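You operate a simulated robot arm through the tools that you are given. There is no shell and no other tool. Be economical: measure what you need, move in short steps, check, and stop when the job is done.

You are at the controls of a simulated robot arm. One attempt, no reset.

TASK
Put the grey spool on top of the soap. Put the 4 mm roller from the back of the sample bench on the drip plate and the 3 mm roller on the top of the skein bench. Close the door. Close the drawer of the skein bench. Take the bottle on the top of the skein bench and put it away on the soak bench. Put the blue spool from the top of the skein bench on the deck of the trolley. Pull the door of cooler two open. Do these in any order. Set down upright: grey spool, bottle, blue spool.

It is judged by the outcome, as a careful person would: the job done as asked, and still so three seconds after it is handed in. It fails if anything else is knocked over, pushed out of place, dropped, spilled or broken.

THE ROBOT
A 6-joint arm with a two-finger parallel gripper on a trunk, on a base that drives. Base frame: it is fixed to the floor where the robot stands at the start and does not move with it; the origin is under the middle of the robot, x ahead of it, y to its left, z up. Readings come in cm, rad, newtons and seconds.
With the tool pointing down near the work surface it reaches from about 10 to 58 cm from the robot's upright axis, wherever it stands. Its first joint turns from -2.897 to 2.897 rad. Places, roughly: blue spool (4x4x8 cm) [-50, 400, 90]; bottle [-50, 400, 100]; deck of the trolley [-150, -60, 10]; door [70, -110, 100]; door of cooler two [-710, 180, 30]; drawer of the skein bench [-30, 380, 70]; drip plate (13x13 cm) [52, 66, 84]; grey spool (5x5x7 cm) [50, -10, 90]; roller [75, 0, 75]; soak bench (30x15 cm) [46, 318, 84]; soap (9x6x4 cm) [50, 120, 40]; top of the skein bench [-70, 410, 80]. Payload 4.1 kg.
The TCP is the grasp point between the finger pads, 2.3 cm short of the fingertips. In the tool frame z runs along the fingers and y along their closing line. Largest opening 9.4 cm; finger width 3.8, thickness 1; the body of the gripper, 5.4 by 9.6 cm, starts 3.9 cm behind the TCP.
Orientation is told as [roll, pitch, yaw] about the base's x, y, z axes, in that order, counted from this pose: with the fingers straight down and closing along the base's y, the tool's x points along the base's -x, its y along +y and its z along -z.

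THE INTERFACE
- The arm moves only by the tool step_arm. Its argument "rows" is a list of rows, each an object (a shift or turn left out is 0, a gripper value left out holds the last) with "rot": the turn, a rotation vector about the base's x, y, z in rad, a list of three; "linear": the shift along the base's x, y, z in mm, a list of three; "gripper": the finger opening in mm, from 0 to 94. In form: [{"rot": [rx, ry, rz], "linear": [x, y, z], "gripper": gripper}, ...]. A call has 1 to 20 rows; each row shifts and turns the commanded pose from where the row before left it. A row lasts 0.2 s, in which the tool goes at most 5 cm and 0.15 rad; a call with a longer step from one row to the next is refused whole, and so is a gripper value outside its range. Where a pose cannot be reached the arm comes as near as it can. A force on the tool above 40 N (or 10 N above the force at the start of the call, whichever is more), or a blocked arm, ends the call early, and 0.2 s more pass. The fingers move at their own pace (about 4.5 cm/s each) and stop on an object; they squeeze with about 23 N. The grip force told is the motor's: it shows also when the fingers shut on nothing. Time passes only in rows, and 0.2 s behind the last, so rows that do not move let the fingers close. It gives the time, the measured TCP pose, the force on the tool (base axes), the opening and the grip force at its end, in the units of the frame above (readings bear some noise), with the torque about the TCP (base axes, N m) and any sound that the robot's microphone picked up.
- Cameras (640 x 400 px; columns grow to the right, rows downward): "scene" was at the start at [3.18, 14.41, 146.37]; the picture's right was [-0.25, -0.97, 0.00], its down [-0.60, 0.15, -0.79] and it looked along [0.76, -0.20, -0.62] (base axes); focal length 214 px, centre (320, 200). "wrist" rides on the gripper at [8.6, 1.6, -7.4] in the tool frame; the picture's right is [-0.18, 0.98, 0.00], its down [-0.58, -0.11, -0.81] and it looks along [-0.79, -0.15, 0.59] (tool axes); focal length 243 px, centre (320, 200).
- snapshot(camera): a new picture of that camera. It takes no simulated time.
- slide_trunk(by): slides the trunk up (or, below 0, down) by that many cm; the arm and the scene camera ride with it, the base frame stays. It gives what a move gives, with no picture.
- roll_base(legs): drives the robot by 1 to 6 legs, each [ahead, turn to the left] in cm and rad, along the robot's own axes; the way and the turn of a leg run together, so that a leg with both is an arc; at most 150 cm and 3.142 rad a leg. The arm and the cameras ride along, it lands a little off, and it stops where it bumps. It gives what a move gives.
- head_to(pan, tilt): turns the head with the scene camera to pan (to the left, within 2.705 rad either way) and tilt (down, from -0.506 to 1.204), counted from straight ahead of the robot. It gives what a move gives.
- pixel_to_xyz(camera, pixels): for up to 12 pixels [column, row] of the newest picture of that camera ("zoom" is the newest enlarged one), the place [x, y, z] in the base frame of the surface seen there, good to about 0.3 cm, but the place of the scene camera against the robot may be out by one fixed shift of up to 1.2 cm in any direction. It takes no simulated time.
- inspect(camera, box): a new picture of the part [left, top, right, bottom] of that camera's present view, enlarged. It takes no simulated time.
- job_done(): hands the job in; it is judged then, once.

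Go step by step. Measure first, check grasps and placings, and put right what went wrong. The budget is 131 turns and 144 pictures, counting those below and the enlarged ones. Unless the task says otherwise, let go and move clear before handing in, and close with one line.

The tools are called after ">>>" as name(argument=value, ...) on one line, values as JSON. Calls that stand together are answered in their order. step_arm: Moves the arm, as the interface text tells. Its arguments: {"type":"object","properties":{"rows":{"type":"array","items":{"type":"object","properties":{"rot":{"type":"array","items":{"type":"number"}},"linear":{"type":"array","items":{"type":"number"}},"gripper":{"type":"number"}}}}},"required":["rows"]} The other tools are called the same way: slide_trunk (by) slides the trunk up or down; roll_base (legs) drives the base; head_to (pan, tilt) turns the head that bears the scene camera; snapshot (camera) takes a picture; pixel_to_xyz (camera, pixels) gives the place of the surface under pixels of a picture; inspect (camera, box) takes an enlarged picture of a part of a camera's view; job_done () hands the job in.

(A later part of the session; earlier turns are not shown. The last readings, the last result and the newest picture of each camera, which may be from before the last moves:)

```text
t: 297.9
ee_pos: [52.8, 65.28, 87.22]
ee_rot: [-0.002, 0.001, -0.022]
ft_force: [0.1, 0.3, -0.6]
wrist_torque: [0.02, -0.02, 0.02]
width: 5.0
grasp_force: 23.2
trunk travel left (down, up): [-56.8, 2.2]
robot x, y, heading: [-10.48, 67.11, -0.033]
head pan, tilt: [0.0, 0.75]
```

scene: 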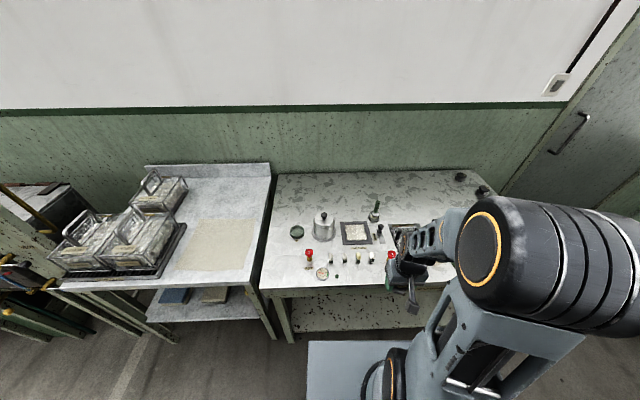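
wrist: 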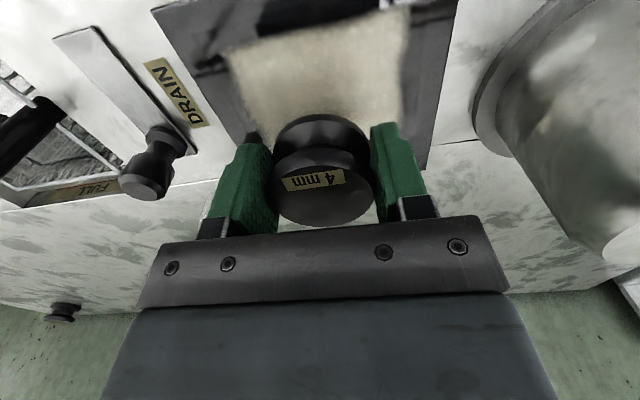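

>>> step_arm(rows=[{"linear": [0, 0, -2]}, {}])

>>> step_arm(rows=[{"linear": [0, 0, -2]}, {}])

>>> inspect(camera="wrist", box=[220, 80, 420, 240])

```text
t: 298.5
ee_pos: [52.63, 65.28, 87.09]
ee_rot: [-0.003, 0.001, -0.023]
ft_force: [-0.6, 0.4, -1.5]
wrist_torque: [0.01, 0.04, -0.02]
width: 5.02
grasp_force: 23.4
trunk travel left (down, up): [-56.8, 2.2]
robot x, y, heading: [-10.49, 67.15, -0.034]
head pan, tilt: [0.0, 0.75]
```

```text
t: 299.1
ee_pos: [52.71, 65.27, 86.97]
ee_rot: [-0.004, 0.002, -0.021]
ft_force: [-0.7, 0.9, 8.6]
wrist_torque: [0.19, 0.07, 0.06]
width: 5.04
grasp_force: 22.9
trunk travel left (down, up): [-56.8, 2.2]
robot x, y, heading: [-10.24, 67.11, -0.037]
head pan, tilt: [0.0, 0.75]
```

```text
2.50 times, centred on (320, 160) of wrist
```

zoom: 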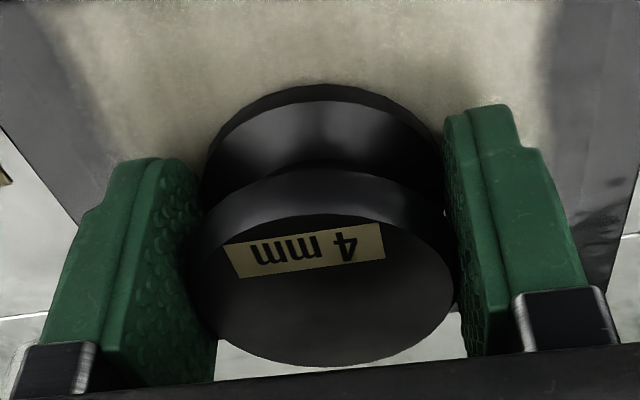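

Contact (8.6 N). I release, lift, withdraw and return to the bench's right end for the 3 mm roller.

>>> step_arm(rows=[{"gripper": 70}, {}, {}, {"linear": [0, 0, 30]}, {"linear": [0, 0, 40]}, {"linear": [0, 0, 45]}, {"linear": [-40, 0, 25]}, {"linear": [-45, 0, 0]}, {"linear": [-45, 0, 0]}, {"linear": [-45, 0, 0]}, {"linear": [-45, 0, 0]}, {"linear": [-30, 0, 0]}])

>>> snapshot(camera="wrist")

>>> roll_base(legs=[[-8, 0], [0, -1.54], [122, 0], [0, 1.571]])

```text
t: 301.7
ee_pos: [27.62, 65.28, 101.02]
ee_rot: [-0.004, 0.001, -0.022]
ft_force: [-0.4, -0.3, 0.2]
wrist_torque: [0.0, -0.01, -0.01]
width: 7.01
grasp_force: 0.2
trunk travel left (down, up): [-56.8, 2.2]
robot x, y, heading: [-10.57, 66.96, -0.036]
head pan, tilt: [0.0, 0.75]
```

```text
42 pictures are left
```

wrist: 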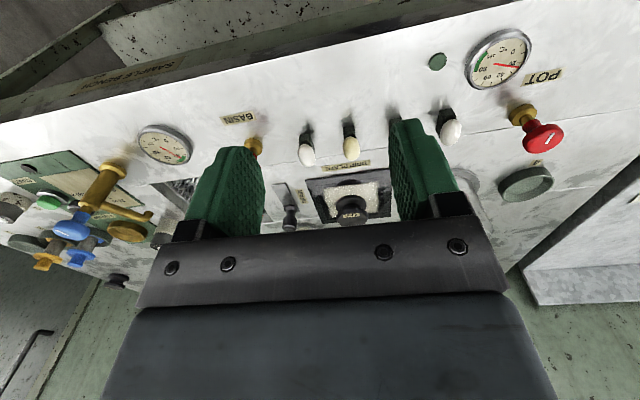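

```text
t: 316.1
ee_pos: [18.84, -56.08, 101.1]
ee_rot: [-0.004, 0.001, -0.018]
ft_force: [0.4, -0.1, 0.1]
wrist_torque: [0.0, 0.0, -0.03]
width: 7.0
grasp_force: 0.1
trunk travel left (down, up): [-56.8, 2.2]
robot x, y, heading: [-18.87, -54.37, -0.033]
head pan, tilt: [0.0, 0.75]
```

4 mm roller sits on the plate. I retract the arm a bit, drive in, turn to the bench.

>>> step_arm(rows=[{"linear": [-40, 0, 0]}, {"linear": [-45, 0, 0]}])

>>> roll_base(legs=[[81, 0.02], [0, 1.55], [10, 0]])

>>> step_arm(rows=[{"linear": [40, 10, 0]}, {"linear": [40, 10, 0]}, {"linear": [40, 10, 0]}, {"linear": [40, 10, 0]}, {"linear": [30, 0, 0]}])

>>> snapshot(camera="wrist")

```text
t: 316.7
ee_pos: [11.78, -56.26, 101.41]
ee_rot: [-0.004, 0.003, -0.017]
ft_force: [0.1, 0.4, -0.1]
wrist_torque: [0.0, 0.02, 0.0]
width: 7.01
grasp_force: 0.1
out of reach, approached as far as the arm can: row 2
trunk travel left (down, up): [-56.8, 2.2]
robot x, y, heading: [-19.06, -54.67, -0.028]
head pan, tilt: [0.0, 0.75]
```

```text
t: 320.9
ee_pos: [91.07, -56.87, 101.25]
ee_rot: [-0.004, 0.019, 0.006]
ft_force: [-9.5, 0.8, 2.7]
wrist_torque: [-0.01, -0.87, 0.0]
width: 6.99
grasp_force: 0.0
trunk travel left (down, up): [-56.8, 2.2]
robot x, y, heading: [60.94, -55.59, -0.005]
head pan, tilt: [0.0, 0.75]
stopped in leg 1: the robot was blocked; the commanded pose is now the measured one
```

```text
t: 321.2
ee_pos: [90.96, -56.78, 101.13]
ee_rot: [-0.004, 0.035, -0.003]
ft_force: [-21.3, -3.5, 4.3]
wrist_torque: [0.29, -1.94, -0.2]
width: 7.0
grasp_force: 0.1
trunk travel left (down, up): [-56.8, 2.2]
robot x, y, heading: [60.74, -56.07, -0.006]
head pan, tilt: [0.0, 0.75]
stopped in row 1: the force on the tool passed its limit (the readings are from after the stop); the commanded pose is now the measured one
```

```text
41 pictures are left
```

wrist: 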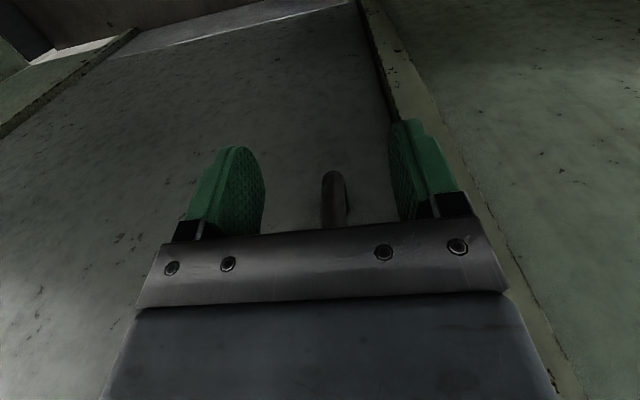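

The gripper nudged the closed door's pull bar (335,200), pushing it further shut; no harm. I back off, turn to ~1.15 rad and come in toward the rear corner.

>>> roll_base(legs=[[-7, 0], [0, 1.16], [12, 0]])

>>> snapshot(camera="wrist")

>>> head_to(pan=-0.7, tilt=0.5)

>>> snapshot(camera="scene")

```text
t: 326.1
ee_pos: [70.72, -16.27, 101.13]
ee_rot: [-0.003, 0.033, 1.181]
ft_force: [0.3, 0.7, 0.5]
wrist_torque: [-0.02, -0.02, -0.01]
width: 7.03
grasp_force: 0.0
trunk travel left (down, up): [-56.8, 2.2]
robot x, y, heading: [58.37, -44.47, 1.174]
head pan, tilt: [0.0, 0.75]
```

```text
40 pictures are left
```

wrist: 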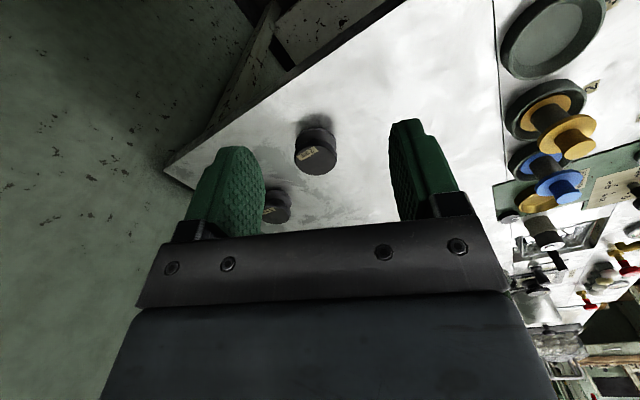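

```text
t: 327.1
ee_pos: [70.64, -16.36, 101.1]
ee_rot: [-0.005, 0.03, 1.181]
ft_force: [0.2, 0.2, -0.1]
wrist_torque: [0.01, 0.02, 0.04]
width: 7.0
grasp_force: 0.0
trunk travel left (down, up): [-56.8, 2.2]
robot x, y, heading: [58.25, -44.31, 1.178]
head pan, tilt: [-0.7, 0.499]
```

```text
39 pictures are left
```

scene: 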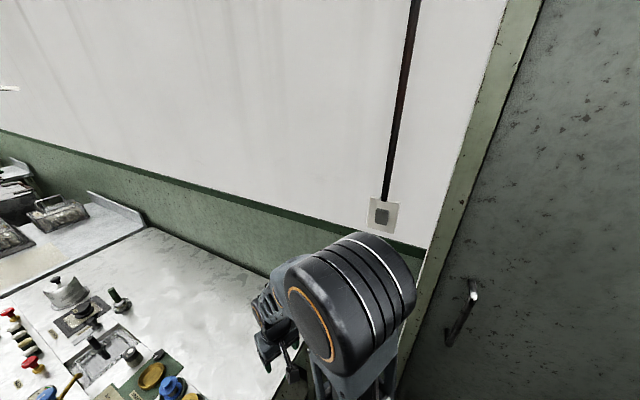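

Door still shut. Rollers visible: 2 mm (316,150), 3 mm (277,205). I move nearer to the 3 mm one and measure.

>>> step_arm(rows=[{"linear": [32, 20, -5], "rot": [0.0305, -0.0125, 0]}, {"linear": [32, 20, -5]}, {"linear": [32, 20, -5]}, {"linear": [30, 15, -5]}])

>>> inspect(camera="wrist", box=[220, 60, 420, 220])

```text
t: 328.1
ee_pos: [83.51, -9.05, 99.06]
ee_rot: [-0.002, -0.003, 1.179]
ft_force: [1.2, 0.5, -0.1]
wrist_torque: [-0.03, 0.01, -0.02]
width: 6.99
grasp_force: 0.1
trunk travel left (down, up): [-56.8, 2.2]
robot x, y, heading: [58.42, -44.69, 1.171]
head pan, tilt: [-0.7, 0.499]
```

```text
2.50 times, centred on (320, 140) of wrist
```

zoom: 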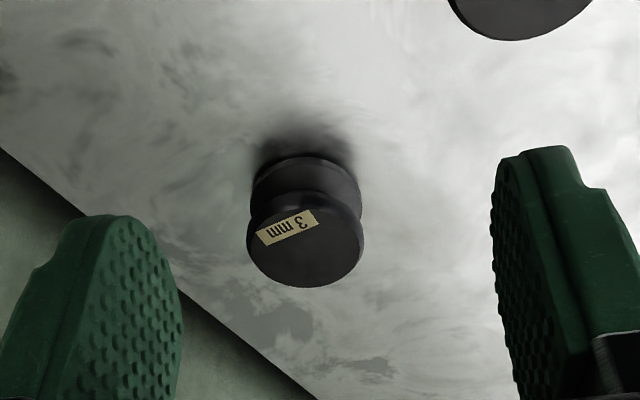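

>>> pixel_to_xyz(camera="zoom", pixels=[[306, 245], [254, 245], [358, 240], [306, 205], [306, 280], [100, 180], [250, 340]])

```text
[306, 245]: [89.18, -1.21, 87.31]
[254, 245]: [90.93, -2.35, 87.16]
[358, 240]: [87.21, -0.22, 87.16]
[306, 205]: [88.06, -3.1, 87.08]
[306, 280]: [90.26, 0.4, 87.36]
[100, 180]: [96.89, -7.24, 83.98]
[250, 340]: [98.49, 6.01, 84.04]
```

3 mm roller axis (89.1,-1.3), top 87.3. I go over, down and check.

>>> step_arm(rows=[{"linear": [28, 39, 0]}, {"linear": [28, 39, 0]}, {"linear": [0, 0, -40]}, {"linear": [0, 0, -40]}, {"linear": [0, 0, -35]}])

>>> snapshot(camera="wrist")

```text
t: 329.3
ee_pos: [88.65, -1.02, 87.56]
ee_rot: [-0.006, -0.002, 1.18]
ft_force: [0.1, 0.2, 0.7]
wrist_torque: [0.03, 0.03, 0.0]
width: 6.99
grasp_force: 0.1
trunk travel left (down, up): [-56.8, 2.2]
robot x, y, heading: [58.43, -44.41, 1.172]
head pan, tilt: [-0.7, 0.499]
```

```text
37 pictures are left
```

wrist: 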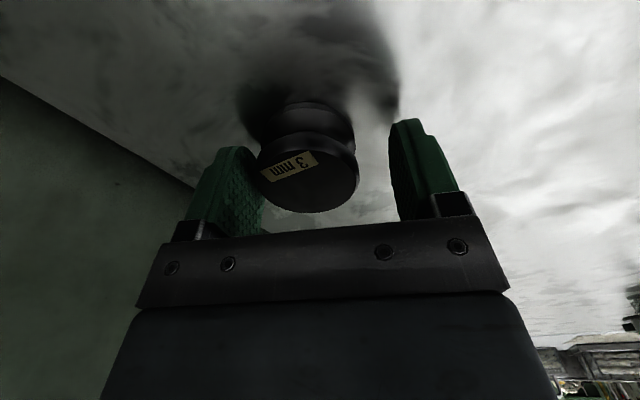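

Roller is slightly toward the left finger; I shift 0.7 cm, go down, grip, lift, withdraw.

>>> step_arm(rows=[{"linear": [6, -3, 0]}, {"linear": [0, 0, -10]}, {"gripper": 10}, {}, {}, {}, {}, {"linear": [0, 0, 20]}, {"linear": [0, 0, 40]}, {"linear": [0, 0, 45]}, {"linear": [-15, -30, 20]}, {"linear": [-20, -40, 0]}, {"linear": [-20, -40, 0]}, {"linear": [-20, -40, 0]}, {"linear": [-10, -25, 0]}])

>>> snapshot(camera="wrist")

```text
t: 332.5
ee_pos: [80.99, -19.15, 98.86]
ee_rot: [-0.004, -0.004, 1.18]
ft_force: [0.5, 0.3, -1.6]
wrist_torque: [-0.05, 0.0, 0.02]
width: 5.34
grasp_force: 23.2
trunk travel left (down, up): [-56.8, 2.2]
robot x, y, heading: [58.3, -44.48, 1.18]
head pan, tilt: [-0.7, 0.499]
```

```text
36 pictures are left
```

wrist: 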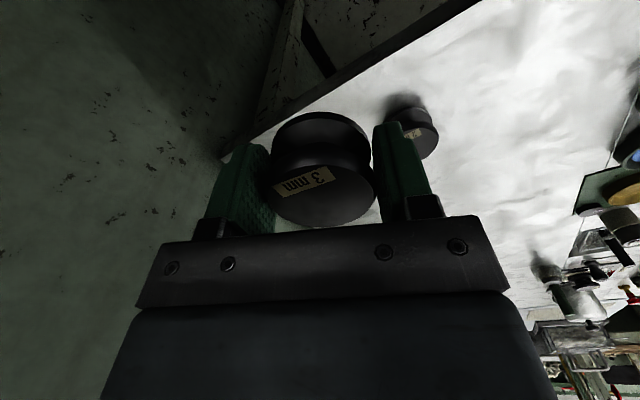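

3 mm roller held. I drive back to the skein bench.

>>> roll_base(legs=[[-12, 0], [0, 1.96], [82, 0], [0, -1.488], [150, 0], [150, 0]])

>>> head_to(pan=0.0, tilt=0.5)

```text
t: 360.5
ee_pos: [-49.4, 284.02, 98.97]
ee_rot: [-0.004, -0.001, 1.696]
ft_force: [-0.5, 0.7, -0.2]
wrist_torque: [-0.03, -0.02, -0.03]
width: 5.34
grasp_force: 23.2
trunk travel left (down, up): [-56.8, 2.2]
robot x, y, heading: [-56.84, 250.05, 1.693]
head pan, tilt: [-0.7, 0.499]
```

```text
t: 361.5
ee_pos: [-49.33, 283.91, 99.01]
ee_rot: [-0.004, -0.003, 1.698]
ft_force: [0.3, -0.1, -1.3]
wrist_torque: [-0.01, 0.01, 0.02]
width: 5.33
grasp_force: 22.8
trunk travel left (down, up): [-56.8, 2.2]
robot x, y, heading: [-56.62, 250.4, 1.693]
head pan, tilt: [0.0, 0.499]
```

>>> roll_base(legs=[[91, 0], [0, -0.12]])

>>> snapshot(camera="scene")

>>> snapshot(camera="wrist")

```text
t: 366.8
ee_pos: [-56.4, 372.36, 99.01]
ee_rot: [-0.005, -0.003, 1.577]
ft_force: [0.4, 0.5, -0.6]
wrist_torque: [-0.02, 0.03, 0.0]
width: 5.31
grasp_force: 22.9
trunk travel left (down, up): [-56.8, 2.2]
robot x, y, heading: [-68.02, 340.11, 1.573]
head pan, tilt: [0.0, 0.499]
```

```text
35 pictures are left
```

scene: 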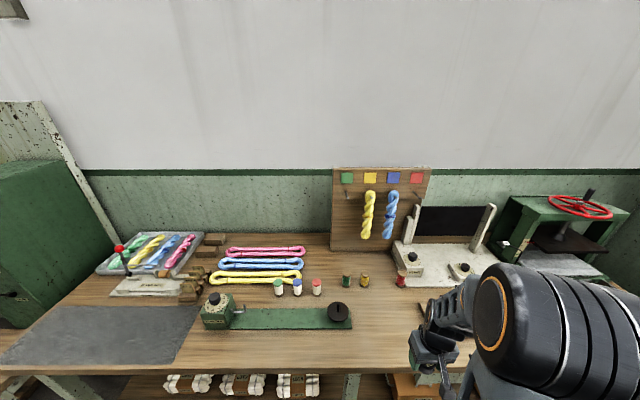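

```text
34 pictures are left
```

wrist: 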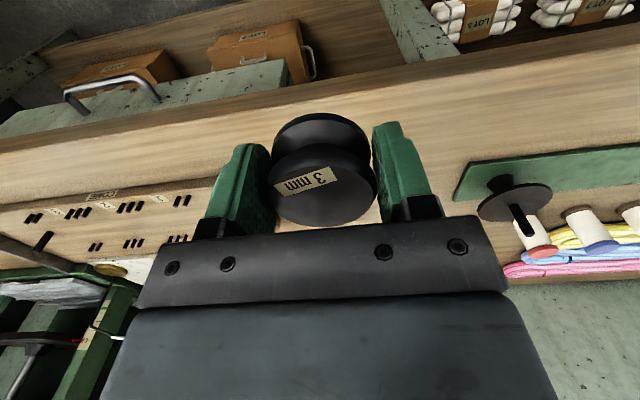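

The spot where the bottle stood, about (-57,388), is free. I move over it and lower.

>>> step_arm(rows=[{"linear": [0, 40, 0]}, {"linear": [0, 40, 0]}, {"linear": [0, 40, 0]}, {"linear": [-5, 35, 0]}, {"linear": [0, 0, -40]}, {"linear": [0, 0, -40]}, {"linear": [0, 0, -30]}, {"linear": [0, 0, -6]}, {}])

>>> step_arm(rows=[{"linear": [0, 0, -3]}, {"linear": [0, 0, -2]}, {}])

>>> step_arm(rows=[{"linear": [0, 0, -2]}, {}])

>>> step_arm(rows=[{"linear": [0, 0, -1]}, {}])

```text
t: 368.8
ee_pos: [-56.8, 387.74, 87.36]
ee_rot: [-0.002, -0.003, 1.576]
ft_force: [0.0, 0.0, -0.1]
wrist_torque: [-0.03, 0.04, -0.01]
width: 5.33
grasp_force: 22.8
trunk travel left (down, up): [-56.8, 2.2]
robot x, y, heading: [-67.6, 339.75, 1.574]
head pan, tilt: [0.0, 0.499]
```

```text
t: 369.6
ee_pos: [-56.99, 387.85, 86.74]
ee_rot: [-0.003, -0.004, 1.576]
ft_force: [-1.0, -0.1, -0.9]
wrist_torque: [-0.02, 0.02, 0.02]
width: 5.33
grasp_force: 23.1
trunk travel left (down, up): [-56.8, 2.2]
robot x, y, heading: [-67.22, 339.9, 1.569]
head pan, tilt: [0.0, 0.499]
```

```text
t: 370.2
ee_pos: [-57.03, 387.84, 86.55]
ee_rot: [-0.004, -0.003, 1.579]
ft_force: [0.8, -1.0, -0.5]
wrist_torque: [0.02, -0.01, 0.02]
width: 5.33
grasp_force: 22.9
trunk travel left (down, up): [-56.8, 2.2]
robot x, y, heading: [-67.47, 340.05, 1.573]
head pan, tilt: [0.0, 0.499]
```

```text
t: 370.8
ee_pos: [-56.83, 387.73, 86.55]
ee_rot: [-0.004, -0.003, 1.578]
ft_force: [1.1, -0.1, 5.6]
wrist_torque: [-0.01, 0.13, -0.01]
width: 5.32
grasp_force: 23.1
trunk travel left (down, up): [-56.8, 2.2]
robot x, y, heading: [-67.07, 339.62, 1.569]
head pan, tilt: [0.0, 0.499]
```

Contact. I release, lift, withdraw, then back up and face the far end of the hall.

>>> step_arm(rows=[{"gripper": 70}, {}, {}, {"linear": [0, 0, 30]}, {"linear": [0, 0, 40]}, {"linear": [0, 0, 45]}, {"linear": [0, -40, 25]}, {"linear": [0, -45, 0]}, {"linear": [0, -45, 0]}, {"linear": [0, -20, 0]}])

>>> snapshot(camera="wrist")

>>> roll_base(legs=[[-40, 0], [0, 1.65]])

>>> head_to(pan=0.1, tilt=0.25)

>>> snapshot(camera="scene")

```text
t: 373.0
ee_pos: [-57.07, 372.87, 100.59]
ee_rot: [-0.004, -0.002, 1.577]
ft_force: [0.2, 0.1, -0.7]
wrist_torque: [0.03, -0.01, -0.01]
width: 7.0
grasp_force: 0.1
trunk travel left (down, up): [-56.8, 2.2]
robot x, y, heading: [-67.6, 339.82, 1.571]
head pan, tilt: [0.0, 0.499]
```

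```text
33 pictures are left
```

wrist: 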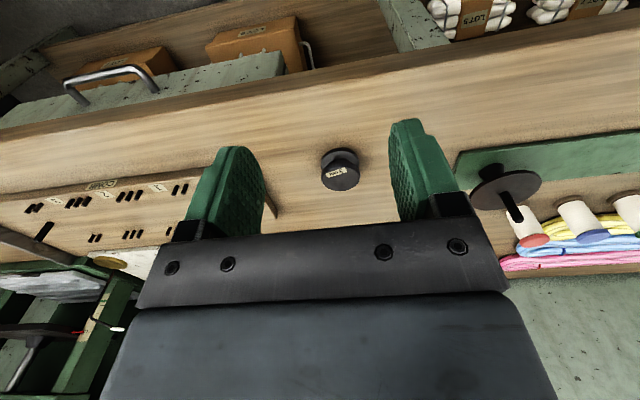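

```text
t: 379.5
ee_pos: [-101.19, 307.26, 100.59]
ee_rot: [-0.003, -0.004, -3.074]
ft_force: [-0.3, -0.6, -0.3]
wrist_torque: [0.02, 0.05, 0.01]
width: 7.01
grasp_force: 0.0
trunk travel left (down, up): [-56.8, 2.2]
robot x, y, heading: [-67.78, 298.44, -3.08]
head pan, tilt: [0.0, 0.499]
```

```text
t: 380.3
ee_pos: [-101.1, 307.31, 100.46]
ee_rot: [-0.003, -0.002, -3.071]
ft_force: [-0.1, 0.6, -0.8]
wrist_torque: [-0.04, -0.01, -0.03]
width: 6.99
grasp_force: 0.0
trunk travel left (down, up): [-56.8, 2.2]
robot x, y, heading: [-67.56, 298.83, -3.077]
head pan, tilt: [0.099, 0.25]
```

```text
32 pictures are left
```

scene: 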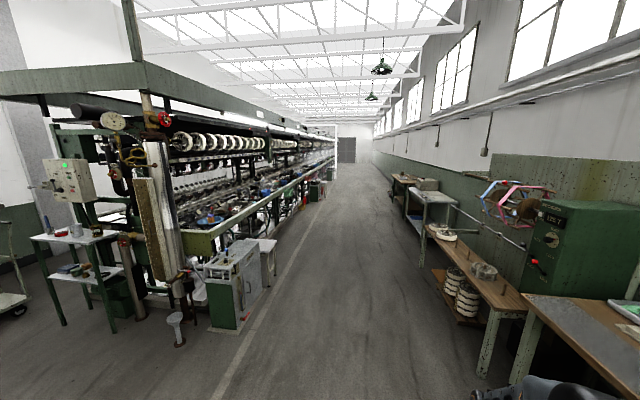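

The 3 mm roller stands on the skein bench. Along the machine I see a cabinet at (235,280) and another at (317,188); I zoom on them.

>>> inspect(camera="scene", box=[190, 150, 350, 340])

>>> pixel_to_xyz(camera="scene", pixels=[[245, 290], [222, 310], [268, 265], [316, 188], [317, 200], [324, 190], [300, 215], [430, 265], [255, 340]])

```text
2.11 times, centred on (270, 245) of scene
```

zoom: 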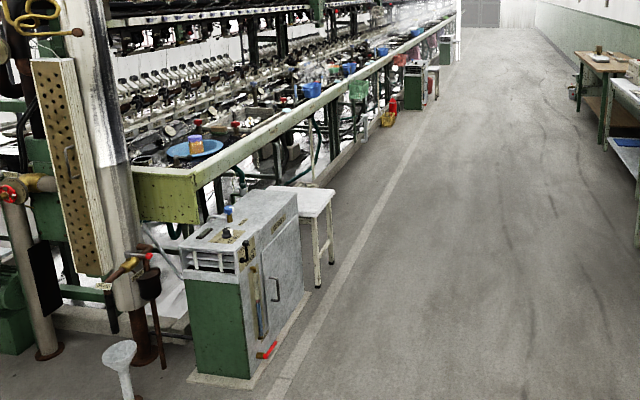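

```text
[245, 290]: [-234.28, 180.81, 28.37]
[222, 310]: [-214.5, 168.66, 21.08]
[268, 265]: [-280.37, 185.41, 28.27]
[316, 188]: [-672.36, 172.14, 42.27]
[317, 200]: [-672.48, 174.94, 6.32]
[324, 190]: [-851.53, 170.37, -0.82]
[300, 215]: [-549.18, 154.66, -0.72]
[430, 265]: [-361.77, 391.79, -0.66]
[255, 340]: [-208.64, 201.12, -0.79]
```

Cooler two is the second cabinet, starting at x≈-672, its door facing +y at y≈183. The aisle is clear; I drive along it.

>>> roll_base(legs=[[150, 0], [150, 0], [150, 0], [110, 0]])

>>> head_to(pan=0.7, tilt=0.55)

>>> snapshot(camera="scene")

```text
t: 406.8
ee_pos: [-654.39, 301.53, 100.68]
ee_rot: [-0.004, -0.002, 3.124]
ft_force: [0.4, -0.5, -0.6]
wrist_torque: [0.01, 0.04, 0.02]
width: 6.98
grasp_force: 0.1
trunk travel left (down, up): [-56.8, 2.2]
robot x, y, heading: [-621.52, 289.84, 3.116]
head pan, tilt: [0.099, 0.25]
```

```text
t: 407.8
ee_pos: [-654.39, 301.37, 100.59]
ee_rot: [-0.003, -0.002, 3.125]
ft_force: [-0.1, 0.5, 0.3]
wrist_torque: [0.0, -0.01, -0.03]
width: 7.0
grasp_force: 0.1
trunk travel left (down, up): [-56.8, 2.2]
robot x, y, heading: [-621.96, 289.89, 3.121]
head pan, tilt: [0.7, 0.55]
```

```text
30 pictures are left
```

scene: 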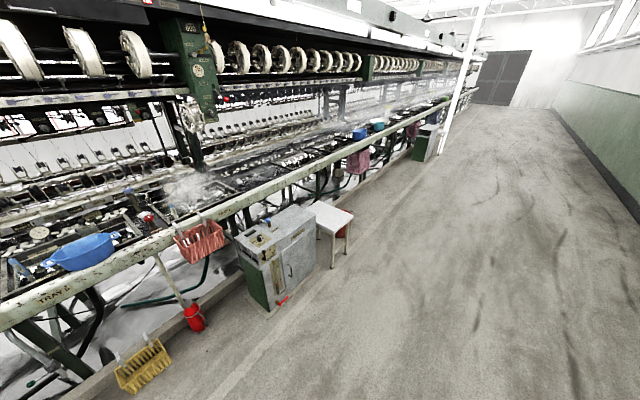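

>>> inspect(camera="scene", box=[220, 190, 370, 320])

>>> pixel_to_xyz(camera="scene", pixels=[[290, 272], [300, 250], [280, 290], [313, 255], [270, 308], [318, 268], [273, 262], [283, 302], [335, 230], [330, 268]])

```text
3.08 times, centred on (295, 255) of scene
```

zoom: 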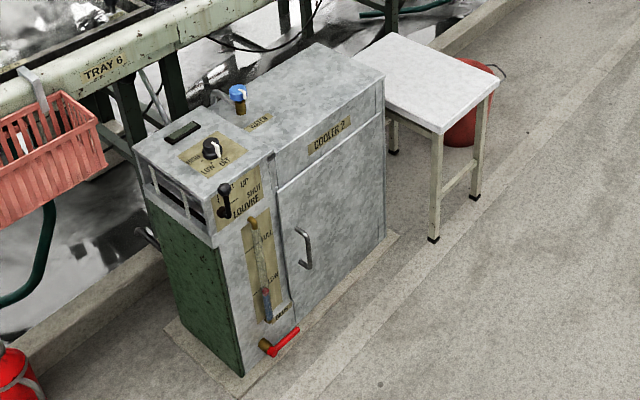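

```text
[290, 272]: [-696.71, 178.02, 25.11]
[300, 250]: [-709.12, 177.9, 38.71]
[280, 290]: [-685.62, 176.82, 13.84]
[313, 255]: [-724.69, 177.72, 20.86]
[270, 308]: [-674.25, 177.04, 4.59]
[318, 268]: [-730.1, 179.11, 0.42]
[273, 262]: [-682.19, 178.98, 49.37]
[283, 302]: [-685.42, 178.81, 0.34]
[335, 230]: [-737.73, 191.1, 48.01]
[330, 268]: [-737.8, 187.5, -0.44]
```

The label reads COOLER 2; the door face is y≈178, x -690..-728, with the C-handle near x≈-695 (z≈20–32) and hinges on the -x side. I drive in front of it, lower the trunk and tilt the tool.

>>> roll_base(legs=[[74, 0], [0, 1.592], [38, 0]])

>>> slide_trunk(by=-40)

>>> step_arm(rows=[{"rot": [-0.14, 0, 0], "linear": [18, 0, -10], "gripper": 60}, {"rot": [-0.14, 0, 0], "linear": [18, 0, -10]}, {"rot": [-0.14, 0, 0], "linear": [18, 0, -10]}, {"rot": [-0.14, 0, 0], "linear": [18, 0, -10]}, {"rot": [-0.14, 0, 0], "linear": [18, 0, -10]}, {"rot": [-0.14, 0, 0], "linear": [18, 0, -10]}])

>>> snapshot(camera="wrist")

>>> head_to(pan=0.0, tilt=0.9)

>>> snapshot(camera="scene")

```text
t: 417.7
ee_pos: [-702.27, 219.96, 100.58]
ee_rot: [-0.004, -0.001, -1.522]
ft_force: [0.3, -1.0, -0.1]
wrist_torque: [0.02, 0.0, 0.0]
width: 6.99
grasp_force: 0.1
trunk travel left (down, up): [-56.8, 2.2]
robot x, y, heading: [-692.98, 253.18, -1.531]
head pan, tilt: [0.7, 0.55]
```

```text
t: 421.5
ee_pos: [-702.32, 219.99, 60.47]
ee_rot: [-0.005, -0.003, -1.521]
ft_force: [-0.2, 0.1, 0.4]
wrist_torque: [0.0, -0.02, -0.01]
width: 7.02
grasp_force: 0.0
trunk travel left (down, up): [-16.8, 42.2]
robot x, y, heading: [-692.93, 253.36, -1.528]
head pan, tilt: [0.7, 0.55]
```

```text
t: 422.9
ee_pos: [-695.03, 213.43, 56.94]
ee_rot: [0.074, -0.526, -1.518]
ft_force: [-0.1, -0.1, 0.3]
wrist_torque: [-0.01, 0.02, 0.0]
width: 6.0
grasp_force: 0.1
out of reach, approached as far as the arm can: row 2, 3, 4, 5, 6
trunk travel left (down, up): [-16.8, 42.2]
robot x, y, heading: [-693.06, 253.48, -1.523]
head pan, tilt: [0.7, 0.55]
```

```text
28 pictures are left
```

wrist: 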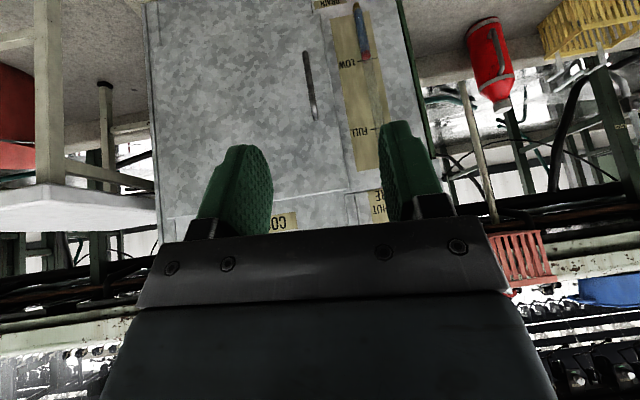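

```text
t: 424.0
ee_pos: [-695.01, 213.34, 57.11]
ee_rot: [0.073, -0.522, -1.517]
ft_force: [0.3, 1.3, 0.5]
wrist_torque: [0.02, 0.02, 0.02]
width: 6.01
grasp_force: 0.1
trunk travel left (down, up): [-16.8, 42.2]
robot x, y, heading: [-692.94, 253.09, -1.527]
head pan, tilt: [0.0, 0.901]
```

```text
27 pictures are left
```

scene: 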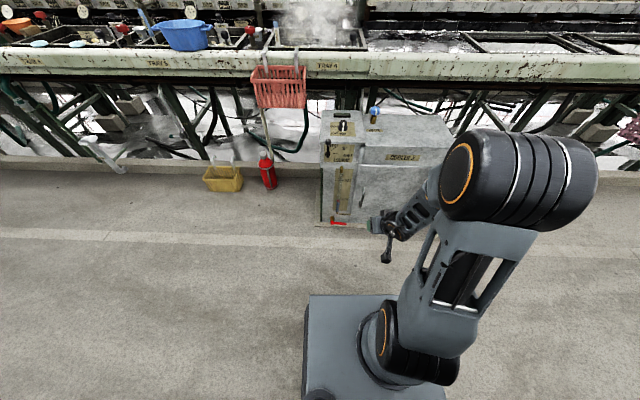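

Handle seen at wrist (308,55)–(315,118). I measure it and the door edges.

>>> pixel_to_xyz(camera="wrist", pixels=[[306, 60], [309, 80], [312, 100], [314, 115], [290, 85], [335, 100], [160, 60], [200, 20], [330, 160], [340, 60]])

>>> inspect(camera="wrist", box=[240, 20, 400, 160])

```text
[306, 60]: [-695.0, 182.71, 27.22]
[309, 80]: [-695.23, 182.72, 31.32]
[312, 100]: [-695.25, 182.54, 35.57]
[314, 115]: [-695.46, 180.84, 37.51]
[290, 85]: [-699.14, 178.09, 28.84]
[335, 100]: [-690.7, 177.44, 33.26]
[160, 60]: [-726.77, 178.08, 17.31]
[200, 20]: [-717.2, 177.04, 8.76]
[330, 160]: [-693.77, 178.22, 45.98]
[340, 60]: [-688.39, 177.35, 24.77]
```

```text
2.86 times, centred on (320, 90) of wrist
```

zoom: 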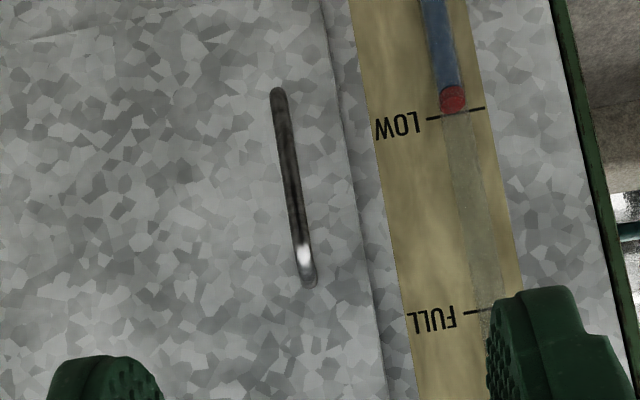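

Bar: x≈-695.2, y≈182.3, z 25–37, 4 cm off the door. I lower the trunk, drive in 19 cm, and bring the tilted gripper in front of the bar.

>>> slide_trunk(by=-16.5)

>>> roll_base(legs=[[19, -0.04]])

>>> step_arm(rows=[{"rot": [-0.12, 0, 0], "linear": [0, 0, -15]}, {"rot": [-0.12, 0, 0], "linear": [0, 0, -20]}, {"rot": [-0.1, 0, 0], "linear": [0, -20, -20]}, {"linear": [0, -20, -15]}])

>>> snapshot(camera="wrist")

```text
t: 425.9
ee_pos: [-695.15, 213.38, 40.55]
ee_rot: [0.073, -0.526, -1.517]
ft_force: [0.0, 0.8, -0.3]
wrist_torque: [0.0, 0.01, -0.02]
width: 6.01
grasp_force: 0.1
trunk travel left (down, up): [-0.3, 58.7]
robot x, y, heading: [-693.05, 253.33, -1.529]
head pan, tilt: [0.0, 0.901]
```

```text
t: 427.4
ee_pos: [-696.27, 195.31, 40.56]
ee_rot: [0.073, -0.524, -1.556]
ft_force: [-0.2, 0.4, 0.1]
wrist_torque: [-0.02, 0.01, 0.03]
width: 5.99
grasp_force: 0.1
trunk travel left (down, up): [-0.3, 58.7]
robot x, y, heading: [-692.72, 235.12, -1.571]
head pan, tilt: [0.0, 0.901]
```

```text
t: 428.4
ee_pos: [-697.79, 187.32, 35.79]
ee_rot: [0.082, -0.862, -1.564]
ft_force: [0.3, 0.0, 0.1]
wrist_torque: [-0.04, -0.02, -0.01]
width: 5.99
grasp_force: 0.1
out of reach, approached as far as the arm can: row 1, 2, 3, 4
trunk travel left (down, up): [-0.3, 58.7]
robot x, y, heading: [-692.39, 235.3, -1.571]
head pan, tilt: [0.0, 0.901]
```

```text
25 pictures are left
```

wrist: 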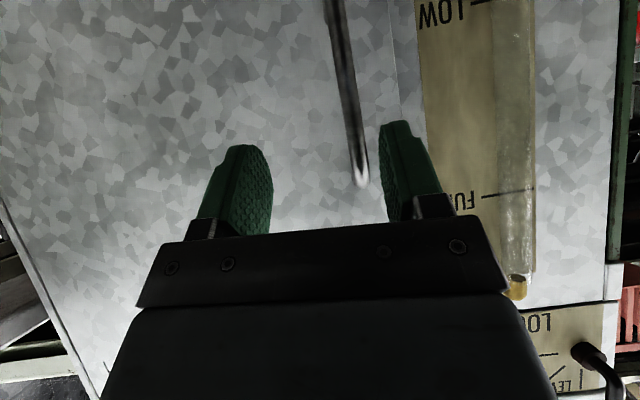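

The bar appears near the right finger (360,150): TCP must shift +2.5 cm in x and lower. I correct and check.

>>> step_arm(rows=[{"linear": [20, 10, -10]}, {"linear": [10, 0, -10]}])

>>> snapshot(camera="wrist")

>>> pixel_to_xyz(camera="wrist", pixels=[[320, 20], [330, 60], [335, 100], [340, 140]])

```text
t: 429.0
ee_pos: [-696.44, 187.49, 35.47]
ee_rot: [0.098, -0.86, -1.572]
ft_force: [0.6, 0.7, 0.7]
wrist_torque: [0.0, -0.02, -0.02]
width: 6.03
grasp_force: 0.0
out of reach, approached as far as the arm can: row 1, 2
trunk travel left (down, up): [-0.3, 58.7]
robot x, y, heading: [-692.48, 235.16, -1.566]
head pan, tilt: [0.0, 0.901]
```

```text
24 pictures are left
```

wrist: 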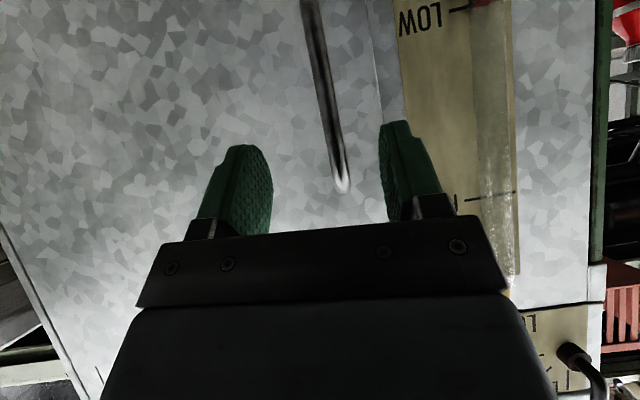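

```text
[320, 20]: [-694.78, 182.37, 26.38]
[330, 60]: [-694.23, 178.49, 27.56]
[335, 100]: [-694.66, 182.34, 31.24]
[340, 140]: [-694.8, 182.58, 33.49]
```

Bar at x≈-694.8 lies between the fingers; the arm is near its limit, so I use the base: a slight left turn and 4.5 cm ahead, then close on the bar.

>>> roll_base(legs=[[0, 0.035], [4.5, 0]])

>>> snapshot(camera="wrist")

```text
t: 430.3
ee_pos: [-694.62, 182.85, 35.49]
ee_rot: [0.097, -0.861, -1.536]
ft_force: [-0.7, 1.1, -0.3]
wrist_torque: [0.0, 0.02, -0.03]
width: 5.99
grasp_force: 0.2
trunk travel left (down, up): [-0.3, 58.7]
robot x, y, heading: [-692.39, 230.43, -1.533]
head pan, tilt: [0.0, 0.901]
```

```text
23 pictures are left
```

wrist: 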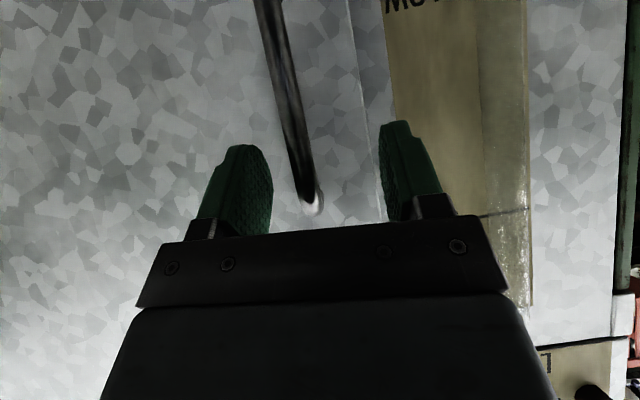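

The bar is between the pads. Close, and pull back gently with the base.

>>> step_arm(rows=[{"gripper": 0}, {}, {}, {}, {}, {}, {}])

>>> roll_base(legs=[[-6, 0]])

>>> snapshot(camera="wrist")

```text
t: 431.1
ee_pos: [-695.43, 182.72, 35.52]
ee_rot: [0.095, -0.857, -1.562]
ft_force: [-30.3, -3.5, -7.9]
wrist_torque: [0.25, 1.1, -0.28]
width: 1.37
grasp_force: 22.6
trunk travel left (down, up): [-0.3, 58.7]
robot x, y, heading: [-692.48, 230.61, -1.546]
head pan, tilt: [0.0, 0.901]
stopped in row 4: the force on the tool passed its limit (the readings are from after the stop); the commanded pose is now the measured one
```

```text
t: 431.9
ee_pos: [-695.46, 183.44, 35.48]
ee_rot: [0.092, -0.856, -1.557]
ft_force: [-0.6, -1.0, -7.3]
wrist_torque: [-0.57, 1.64, 0.13]
width: 1.38
grasp_force: 45.4
trunk travel left (down, up): [-0.3, 58.7]
robot x, y, heading: [-692.62, 231.12, -1.55]
head pan, tilt: [0.0, 0.901]
stopped in leg 1: the force on the tool passed its limit (the readings are from after the stop); the commanded pose is now the measured one
```

```text
22 pictures are left
```

wrist: 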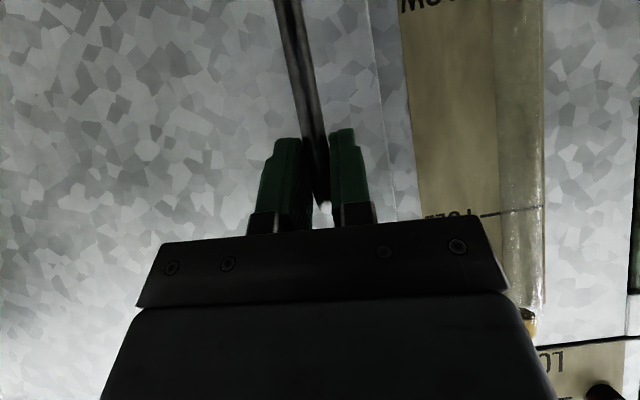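

The bar is gripped (1.4 cm); the first pull was stopped by the force limit after 0.7 cm. I pull again.

>>> roll_base(legs=[[-4, 0]])

>>> roll_base(legs=[[-4, 0]])

>>> snapshot(camera="wrist")

>>> pixel_to_xyz(camera="wrist", pixels=[[200, 100], [100, 100], [340, 80], [450, 150], [200, 30], [290, 20]])

```text
t: 432.8
ee_pos: [-696.02, 186.5, 35.41]
ee_rot: [0.089, -0.855, -1.571]
ft_force: [-1.8, -1.1, -4.3]
wrist_torque: [-0.22, 1.88, 0.3]
width: 1.41
grasp_force: 44.6
trunk travel left (down, up): [-0.3, 58.7]
robot x, y, heading: [-692.68, 234.69, -1.554]
head pan, tilt: [0.0, 0.901]
stopped in leg 1: the force on the tool passed its limit (the readings are from after the stop); the commanded pose is now the measured one
```

```text
t: 433.7
ee_pos: [-696.57, 188.96, 35.56]
ee_rot: [0.088, -0.854, -1.587]
ft_force: [-1.9, -2.0, -5.6]
wrist_torque: [-0.51, 1.85, 0.32]
width: 1.44
grasp_force: 44.9
trunk travel left (down, up): [-0.3, 58.7]
robot x, y, heading: [-692.77, 237.4, -1.562]
head pan, tilt: [0.0, 0.901]
stopped in leg 1: the force on the tool passed its limit (the readings are from after the stop); the commanded pose is now the measured one
```

```text
21 pictures are left
```

wrist: 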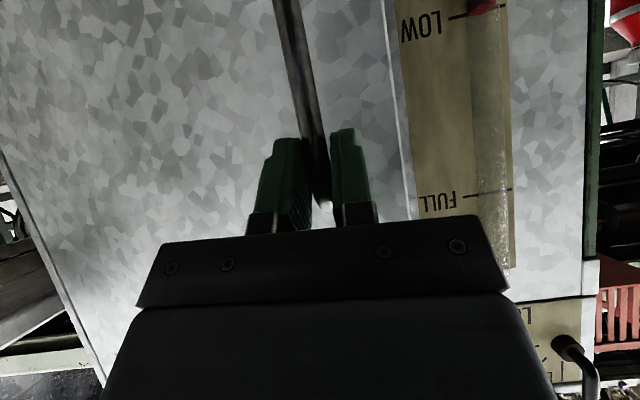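

```text
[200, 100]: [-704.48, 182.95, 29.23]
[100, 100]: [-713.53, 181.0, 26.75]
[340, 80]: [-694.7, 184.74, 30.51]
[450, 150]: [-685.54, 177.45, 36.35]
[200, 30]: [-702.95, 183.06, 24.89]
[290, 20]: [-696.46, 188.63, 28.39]
```

The door is opening (face at x -694.7 now y 184.7). I continue pulling in short pieces with slight right turns to follow the arc.

>>> roll_base(legs=[[-4, -0.025]])

>>> roll_base(legs=[[-4, -0.035]])

>>> roll_base(legs=[[-4, -0.04]])

>>> roll_base(legs=[[-4, -0.05]])

>>> snapshot(camera="wrist")

```text
t: 435.0
ee_pos: [-698.1, 193.02, 35.6]
ee_rot: [0.086, -0.857, -1.616]
ft_force: [-2.2, -2.4, -9.5]
wrist_torque: [-0.6, 1.66, 0.43]
width: 1.51
grasp_force: 45.3
trunk travel left (down, up): [-0.3, 58.7]
robot x, y, heading: [-692.57, 241.34, -1.59]
head pan, tilt: [0.0, 0.901]
stopped in leg 1: the force on the tool passed its limit (the readings are from after the stop); the commanded pose is now the measured one
```

```text
t: 436.2
ee_pos: [-700.0, 197.08, 35.55]
ee_rot: [0.088, -0.858, -1.661]
ft_force: [-3.7, -2.9, -12.6]
wrist_torque: [-0.75, 1.37, 0.4]
width: 1.5
grasp_force: 45.5
trunk travel left (down, up): [-0.3, 58.7]
robot x, y, heading: [-692.39, 245.34, -1.632]
head pan, tilt: [0.0, 0.901]
stopped in leg 1: the force on the tool passed its limit (the readings are from after the stop); the commanded pose is now the measured one
```

```text
t: 437.2
ee_pos: [-701.82, 201.03, 35.72]
ee_rot: [0.095, -0.866, -1.719]
ft_force: [-1.1, -1.4, -5.4]
wrist_torque: [-0.31, 0.46, 0.04]
width: 1.23
grasp_force: 45.0
trunk travel left (down, up): [-0.3, 58.7]
robot x, y, heading: [-692.31, 249.36, -1.679]
head pan, tilt: [0.0, 0.901]
stopped in leg 1: the force on the tool passed its limit (the readings are from after the stop); the commanded pose is now the measured one
```

```text
t: 438.1
ee_pos: [-703.76, 205.6, 35.69]
ee_rot: [0.095, -0.865, -1.768]
ft_force: [0.1, -0.3, 0.2]
wrist_torque: [0.01, 0.0, 0.02]
width: 0.0
grasp_force: 42.3
trunk travel left (down, up): [-0.3, 58.7]
robot x, y, heading: [-691.29, 252.95, -1.728]
head pan, tilt: [0.0, 0.901]
```

```text
20 pictures are left
```

wrist: 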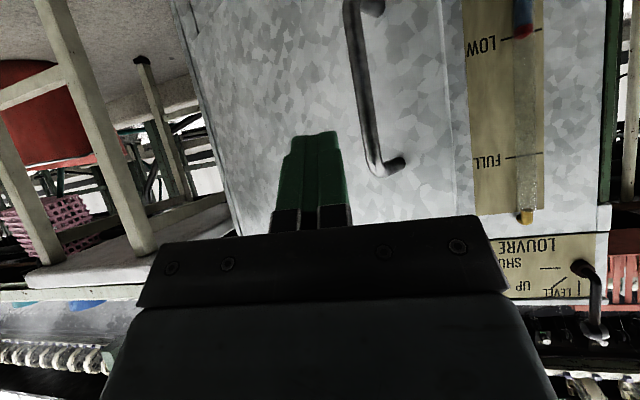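

The grip slipped off the bar. I check how far open the door stayed.

>>> pixel_to_xyz(camera="wrist", pixels=[[430, 100], [300, 60], [230, 100], [470, 100], [360, 60], [375, 150], [440, 60], [500, 200]])

>>> snapshot(camera="scene")

```text
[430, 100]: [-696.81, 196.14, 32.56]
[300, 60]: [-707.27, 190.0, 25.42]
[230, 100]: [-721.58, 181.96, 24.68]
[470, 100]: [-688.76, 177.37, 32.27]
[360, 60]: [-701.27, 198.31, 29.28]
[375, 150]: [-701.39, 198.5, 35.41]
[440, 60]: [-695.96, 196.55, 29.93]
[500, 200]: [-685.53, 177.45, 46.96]
```

```text
19 pictures are left
```

scene: 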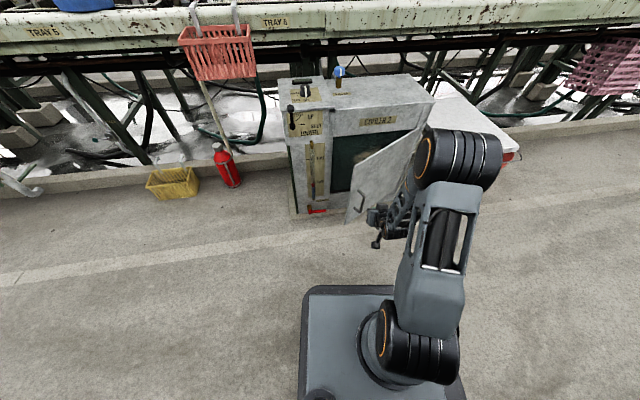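

The door stands about 30° open (edge ≈(-695,197)). I reposition to the right (x≈-663) to push it further from the inside; trunk raised during the move.

>>> slide_trunk(by=32)

>>> roll_base(legs=[[0, 1.728], [28, 0], [0, -1.83]])

>>> slide_trunk(by=-32)

>>> head_to(pan=-0.1, tilt=0.85)

>>> snapshot(camera="scene")

>>> snapshot(camera="wrist")

```text
t: 441.2
ee_pos: [-703.85, 205.59, 67.76]
ee_rot: [0.095, -0.865, -1.768]
ft_force: [0.3, -0.4, -0.2]
wrist_torque: [0.0, 0.03, 0.01]
width: 0.01
grasp_force: 41.9
trunk travel left (down, up): [-32.3, 26.7]
robot x, y, heading: [-691.64, 253.09, -1.729]
head pan, tilt: [0.0, 0.901]
```

```text
t: 451.7
ee_pos: [-678.39, 206.36, 67.8]
ee_rot: [0.095, -0.866, -1.824]
ft_force: [0.3, 0.9, -0.5]
wrist_torque: [-0.02, -0.01, 0.01]
width: 0.0
grasp_force: 42.8
trunk travel left (down, up): [-32.3, 26.7]
robot x, y, heading: [-663.65, 252.82, -1.786]
head pan, tilt: [0.0, 0.901]
```

```text
t: 454.9
ee_pos: [-678.17, 206.42, 35.88]
ee_rot: [0.094, -0.865, -1.826]
ft_force: [0.4, -1.0, -0.2]
wrist_torque: [0.03, 0.03, 0.02]
width: 0.0
grasp_force: 42.6
trunk travel left (down, up): [-0.3, 58.7]
robot x, y, heading: [-663.88, 252.86, -1.783]
head pan, tilt: [0.0, 0.901]
```

```text
t: 455.5
ee_pos: [-678.25, 206.32, 35.85]
ee_rot: [0.094, -0.868, -1.827]
ft_force: [1.2, 0.2, 0.7]
wrist_torque: [0.06, -0.02, -0.02]
width: 0.01
grasp_force: 42.7
trunk travel left (down, up): [-0.3, 58.7]
robot x, y, heading: [-663.25, 252.72, -1.783]
head pan, tilt: [-0.099, 0.85]
```

```text
18 pictures are left
```

scene: 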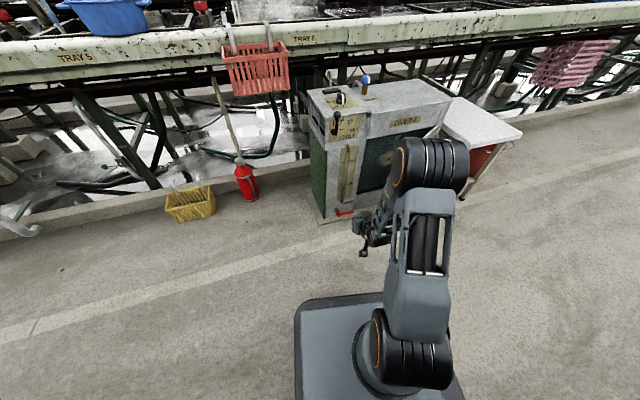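

```text
17 pictures are left
```

wrist: 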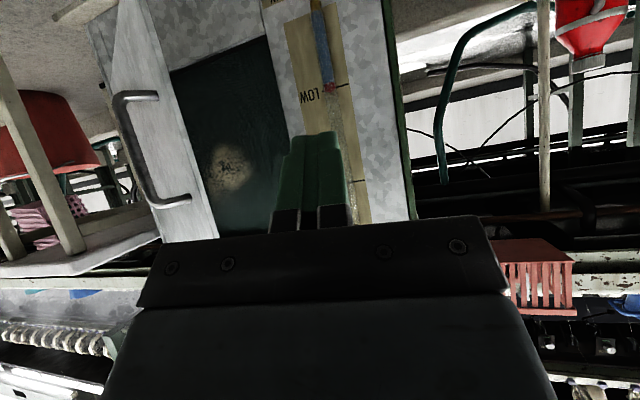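

The door edge is left of the fingers (x≈200 px), the dark interior visible. I drive in 15 cm and sweep right (toward -x) by turning the base.

>>> pixel_to_xyz(camera="wrist", pixels=[[185, 110], [200, 200], [110, 60], [240, 100], [300, 100]])

>>> roll_base(legs=[[15, 0], [0, -0.3]])

>>> roll_base(legs=[[0, -0.3]])

>>> snapshot(camera="wrist")

>>> snapshot(camera="scene")

```text
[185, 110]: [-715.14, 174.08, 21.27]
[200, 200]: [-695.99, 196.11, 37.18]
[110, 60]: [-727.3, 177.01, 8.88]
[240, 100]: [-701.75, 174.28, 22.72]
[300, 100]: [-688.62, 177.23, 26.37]
```

```text
t: 457.9
ee_pos: [-694.8, 198.72, 35.86]
ee_rot: [0.095, -0.866, -2.133]
ft_force: [-1.1, 0.3, 0.8]
wrist_torque: [0.0, -0.03, 0.02]
width: 0.0
grasp_force: 42.6
trunk travel left (down, up): [-0.3, 58.7]
robot x, y, heading: [-666.75, 238.43, -2.093]
head pan, tilt: [-0.099, 0.85]
```

```text
t: 459.3
ee_pos: [-705.51, 208.73, 35.82]
ee_rot: [0.096, -0.865, -2.438]
ft_force: [-0.9, 0.1, -1.2]
wrist_torque: [0.0, -0.02, -0.02]
width: 0.01
grasp_force: 42.7
trunk travel left (down, up): [-0.3, 58.7]
robot x, y, heading: [-666.81, 238.29, -2.393]
head pan, tilt: [-0.099, 0.85]
```

```text
16 pictures are left
```

wrist: 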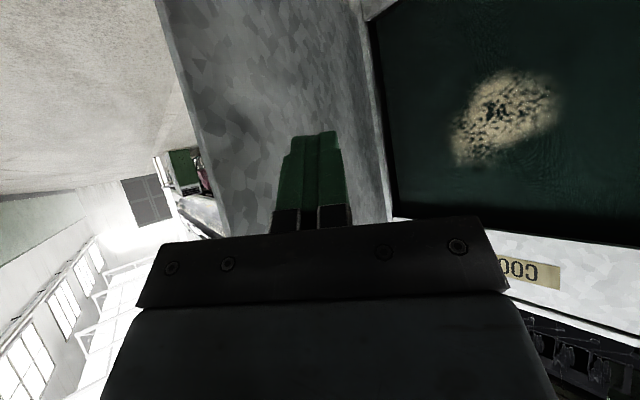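

```text
15 pictures are left
```

scene: 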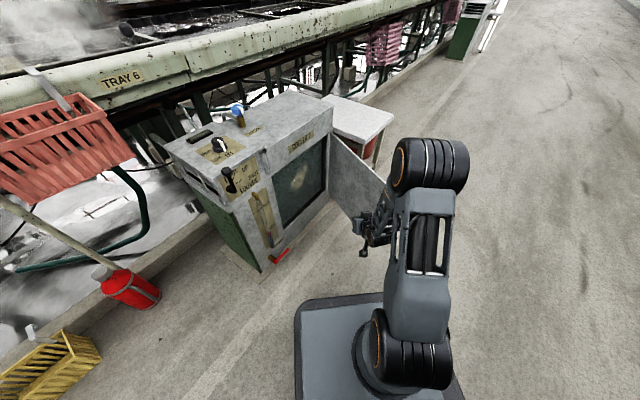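

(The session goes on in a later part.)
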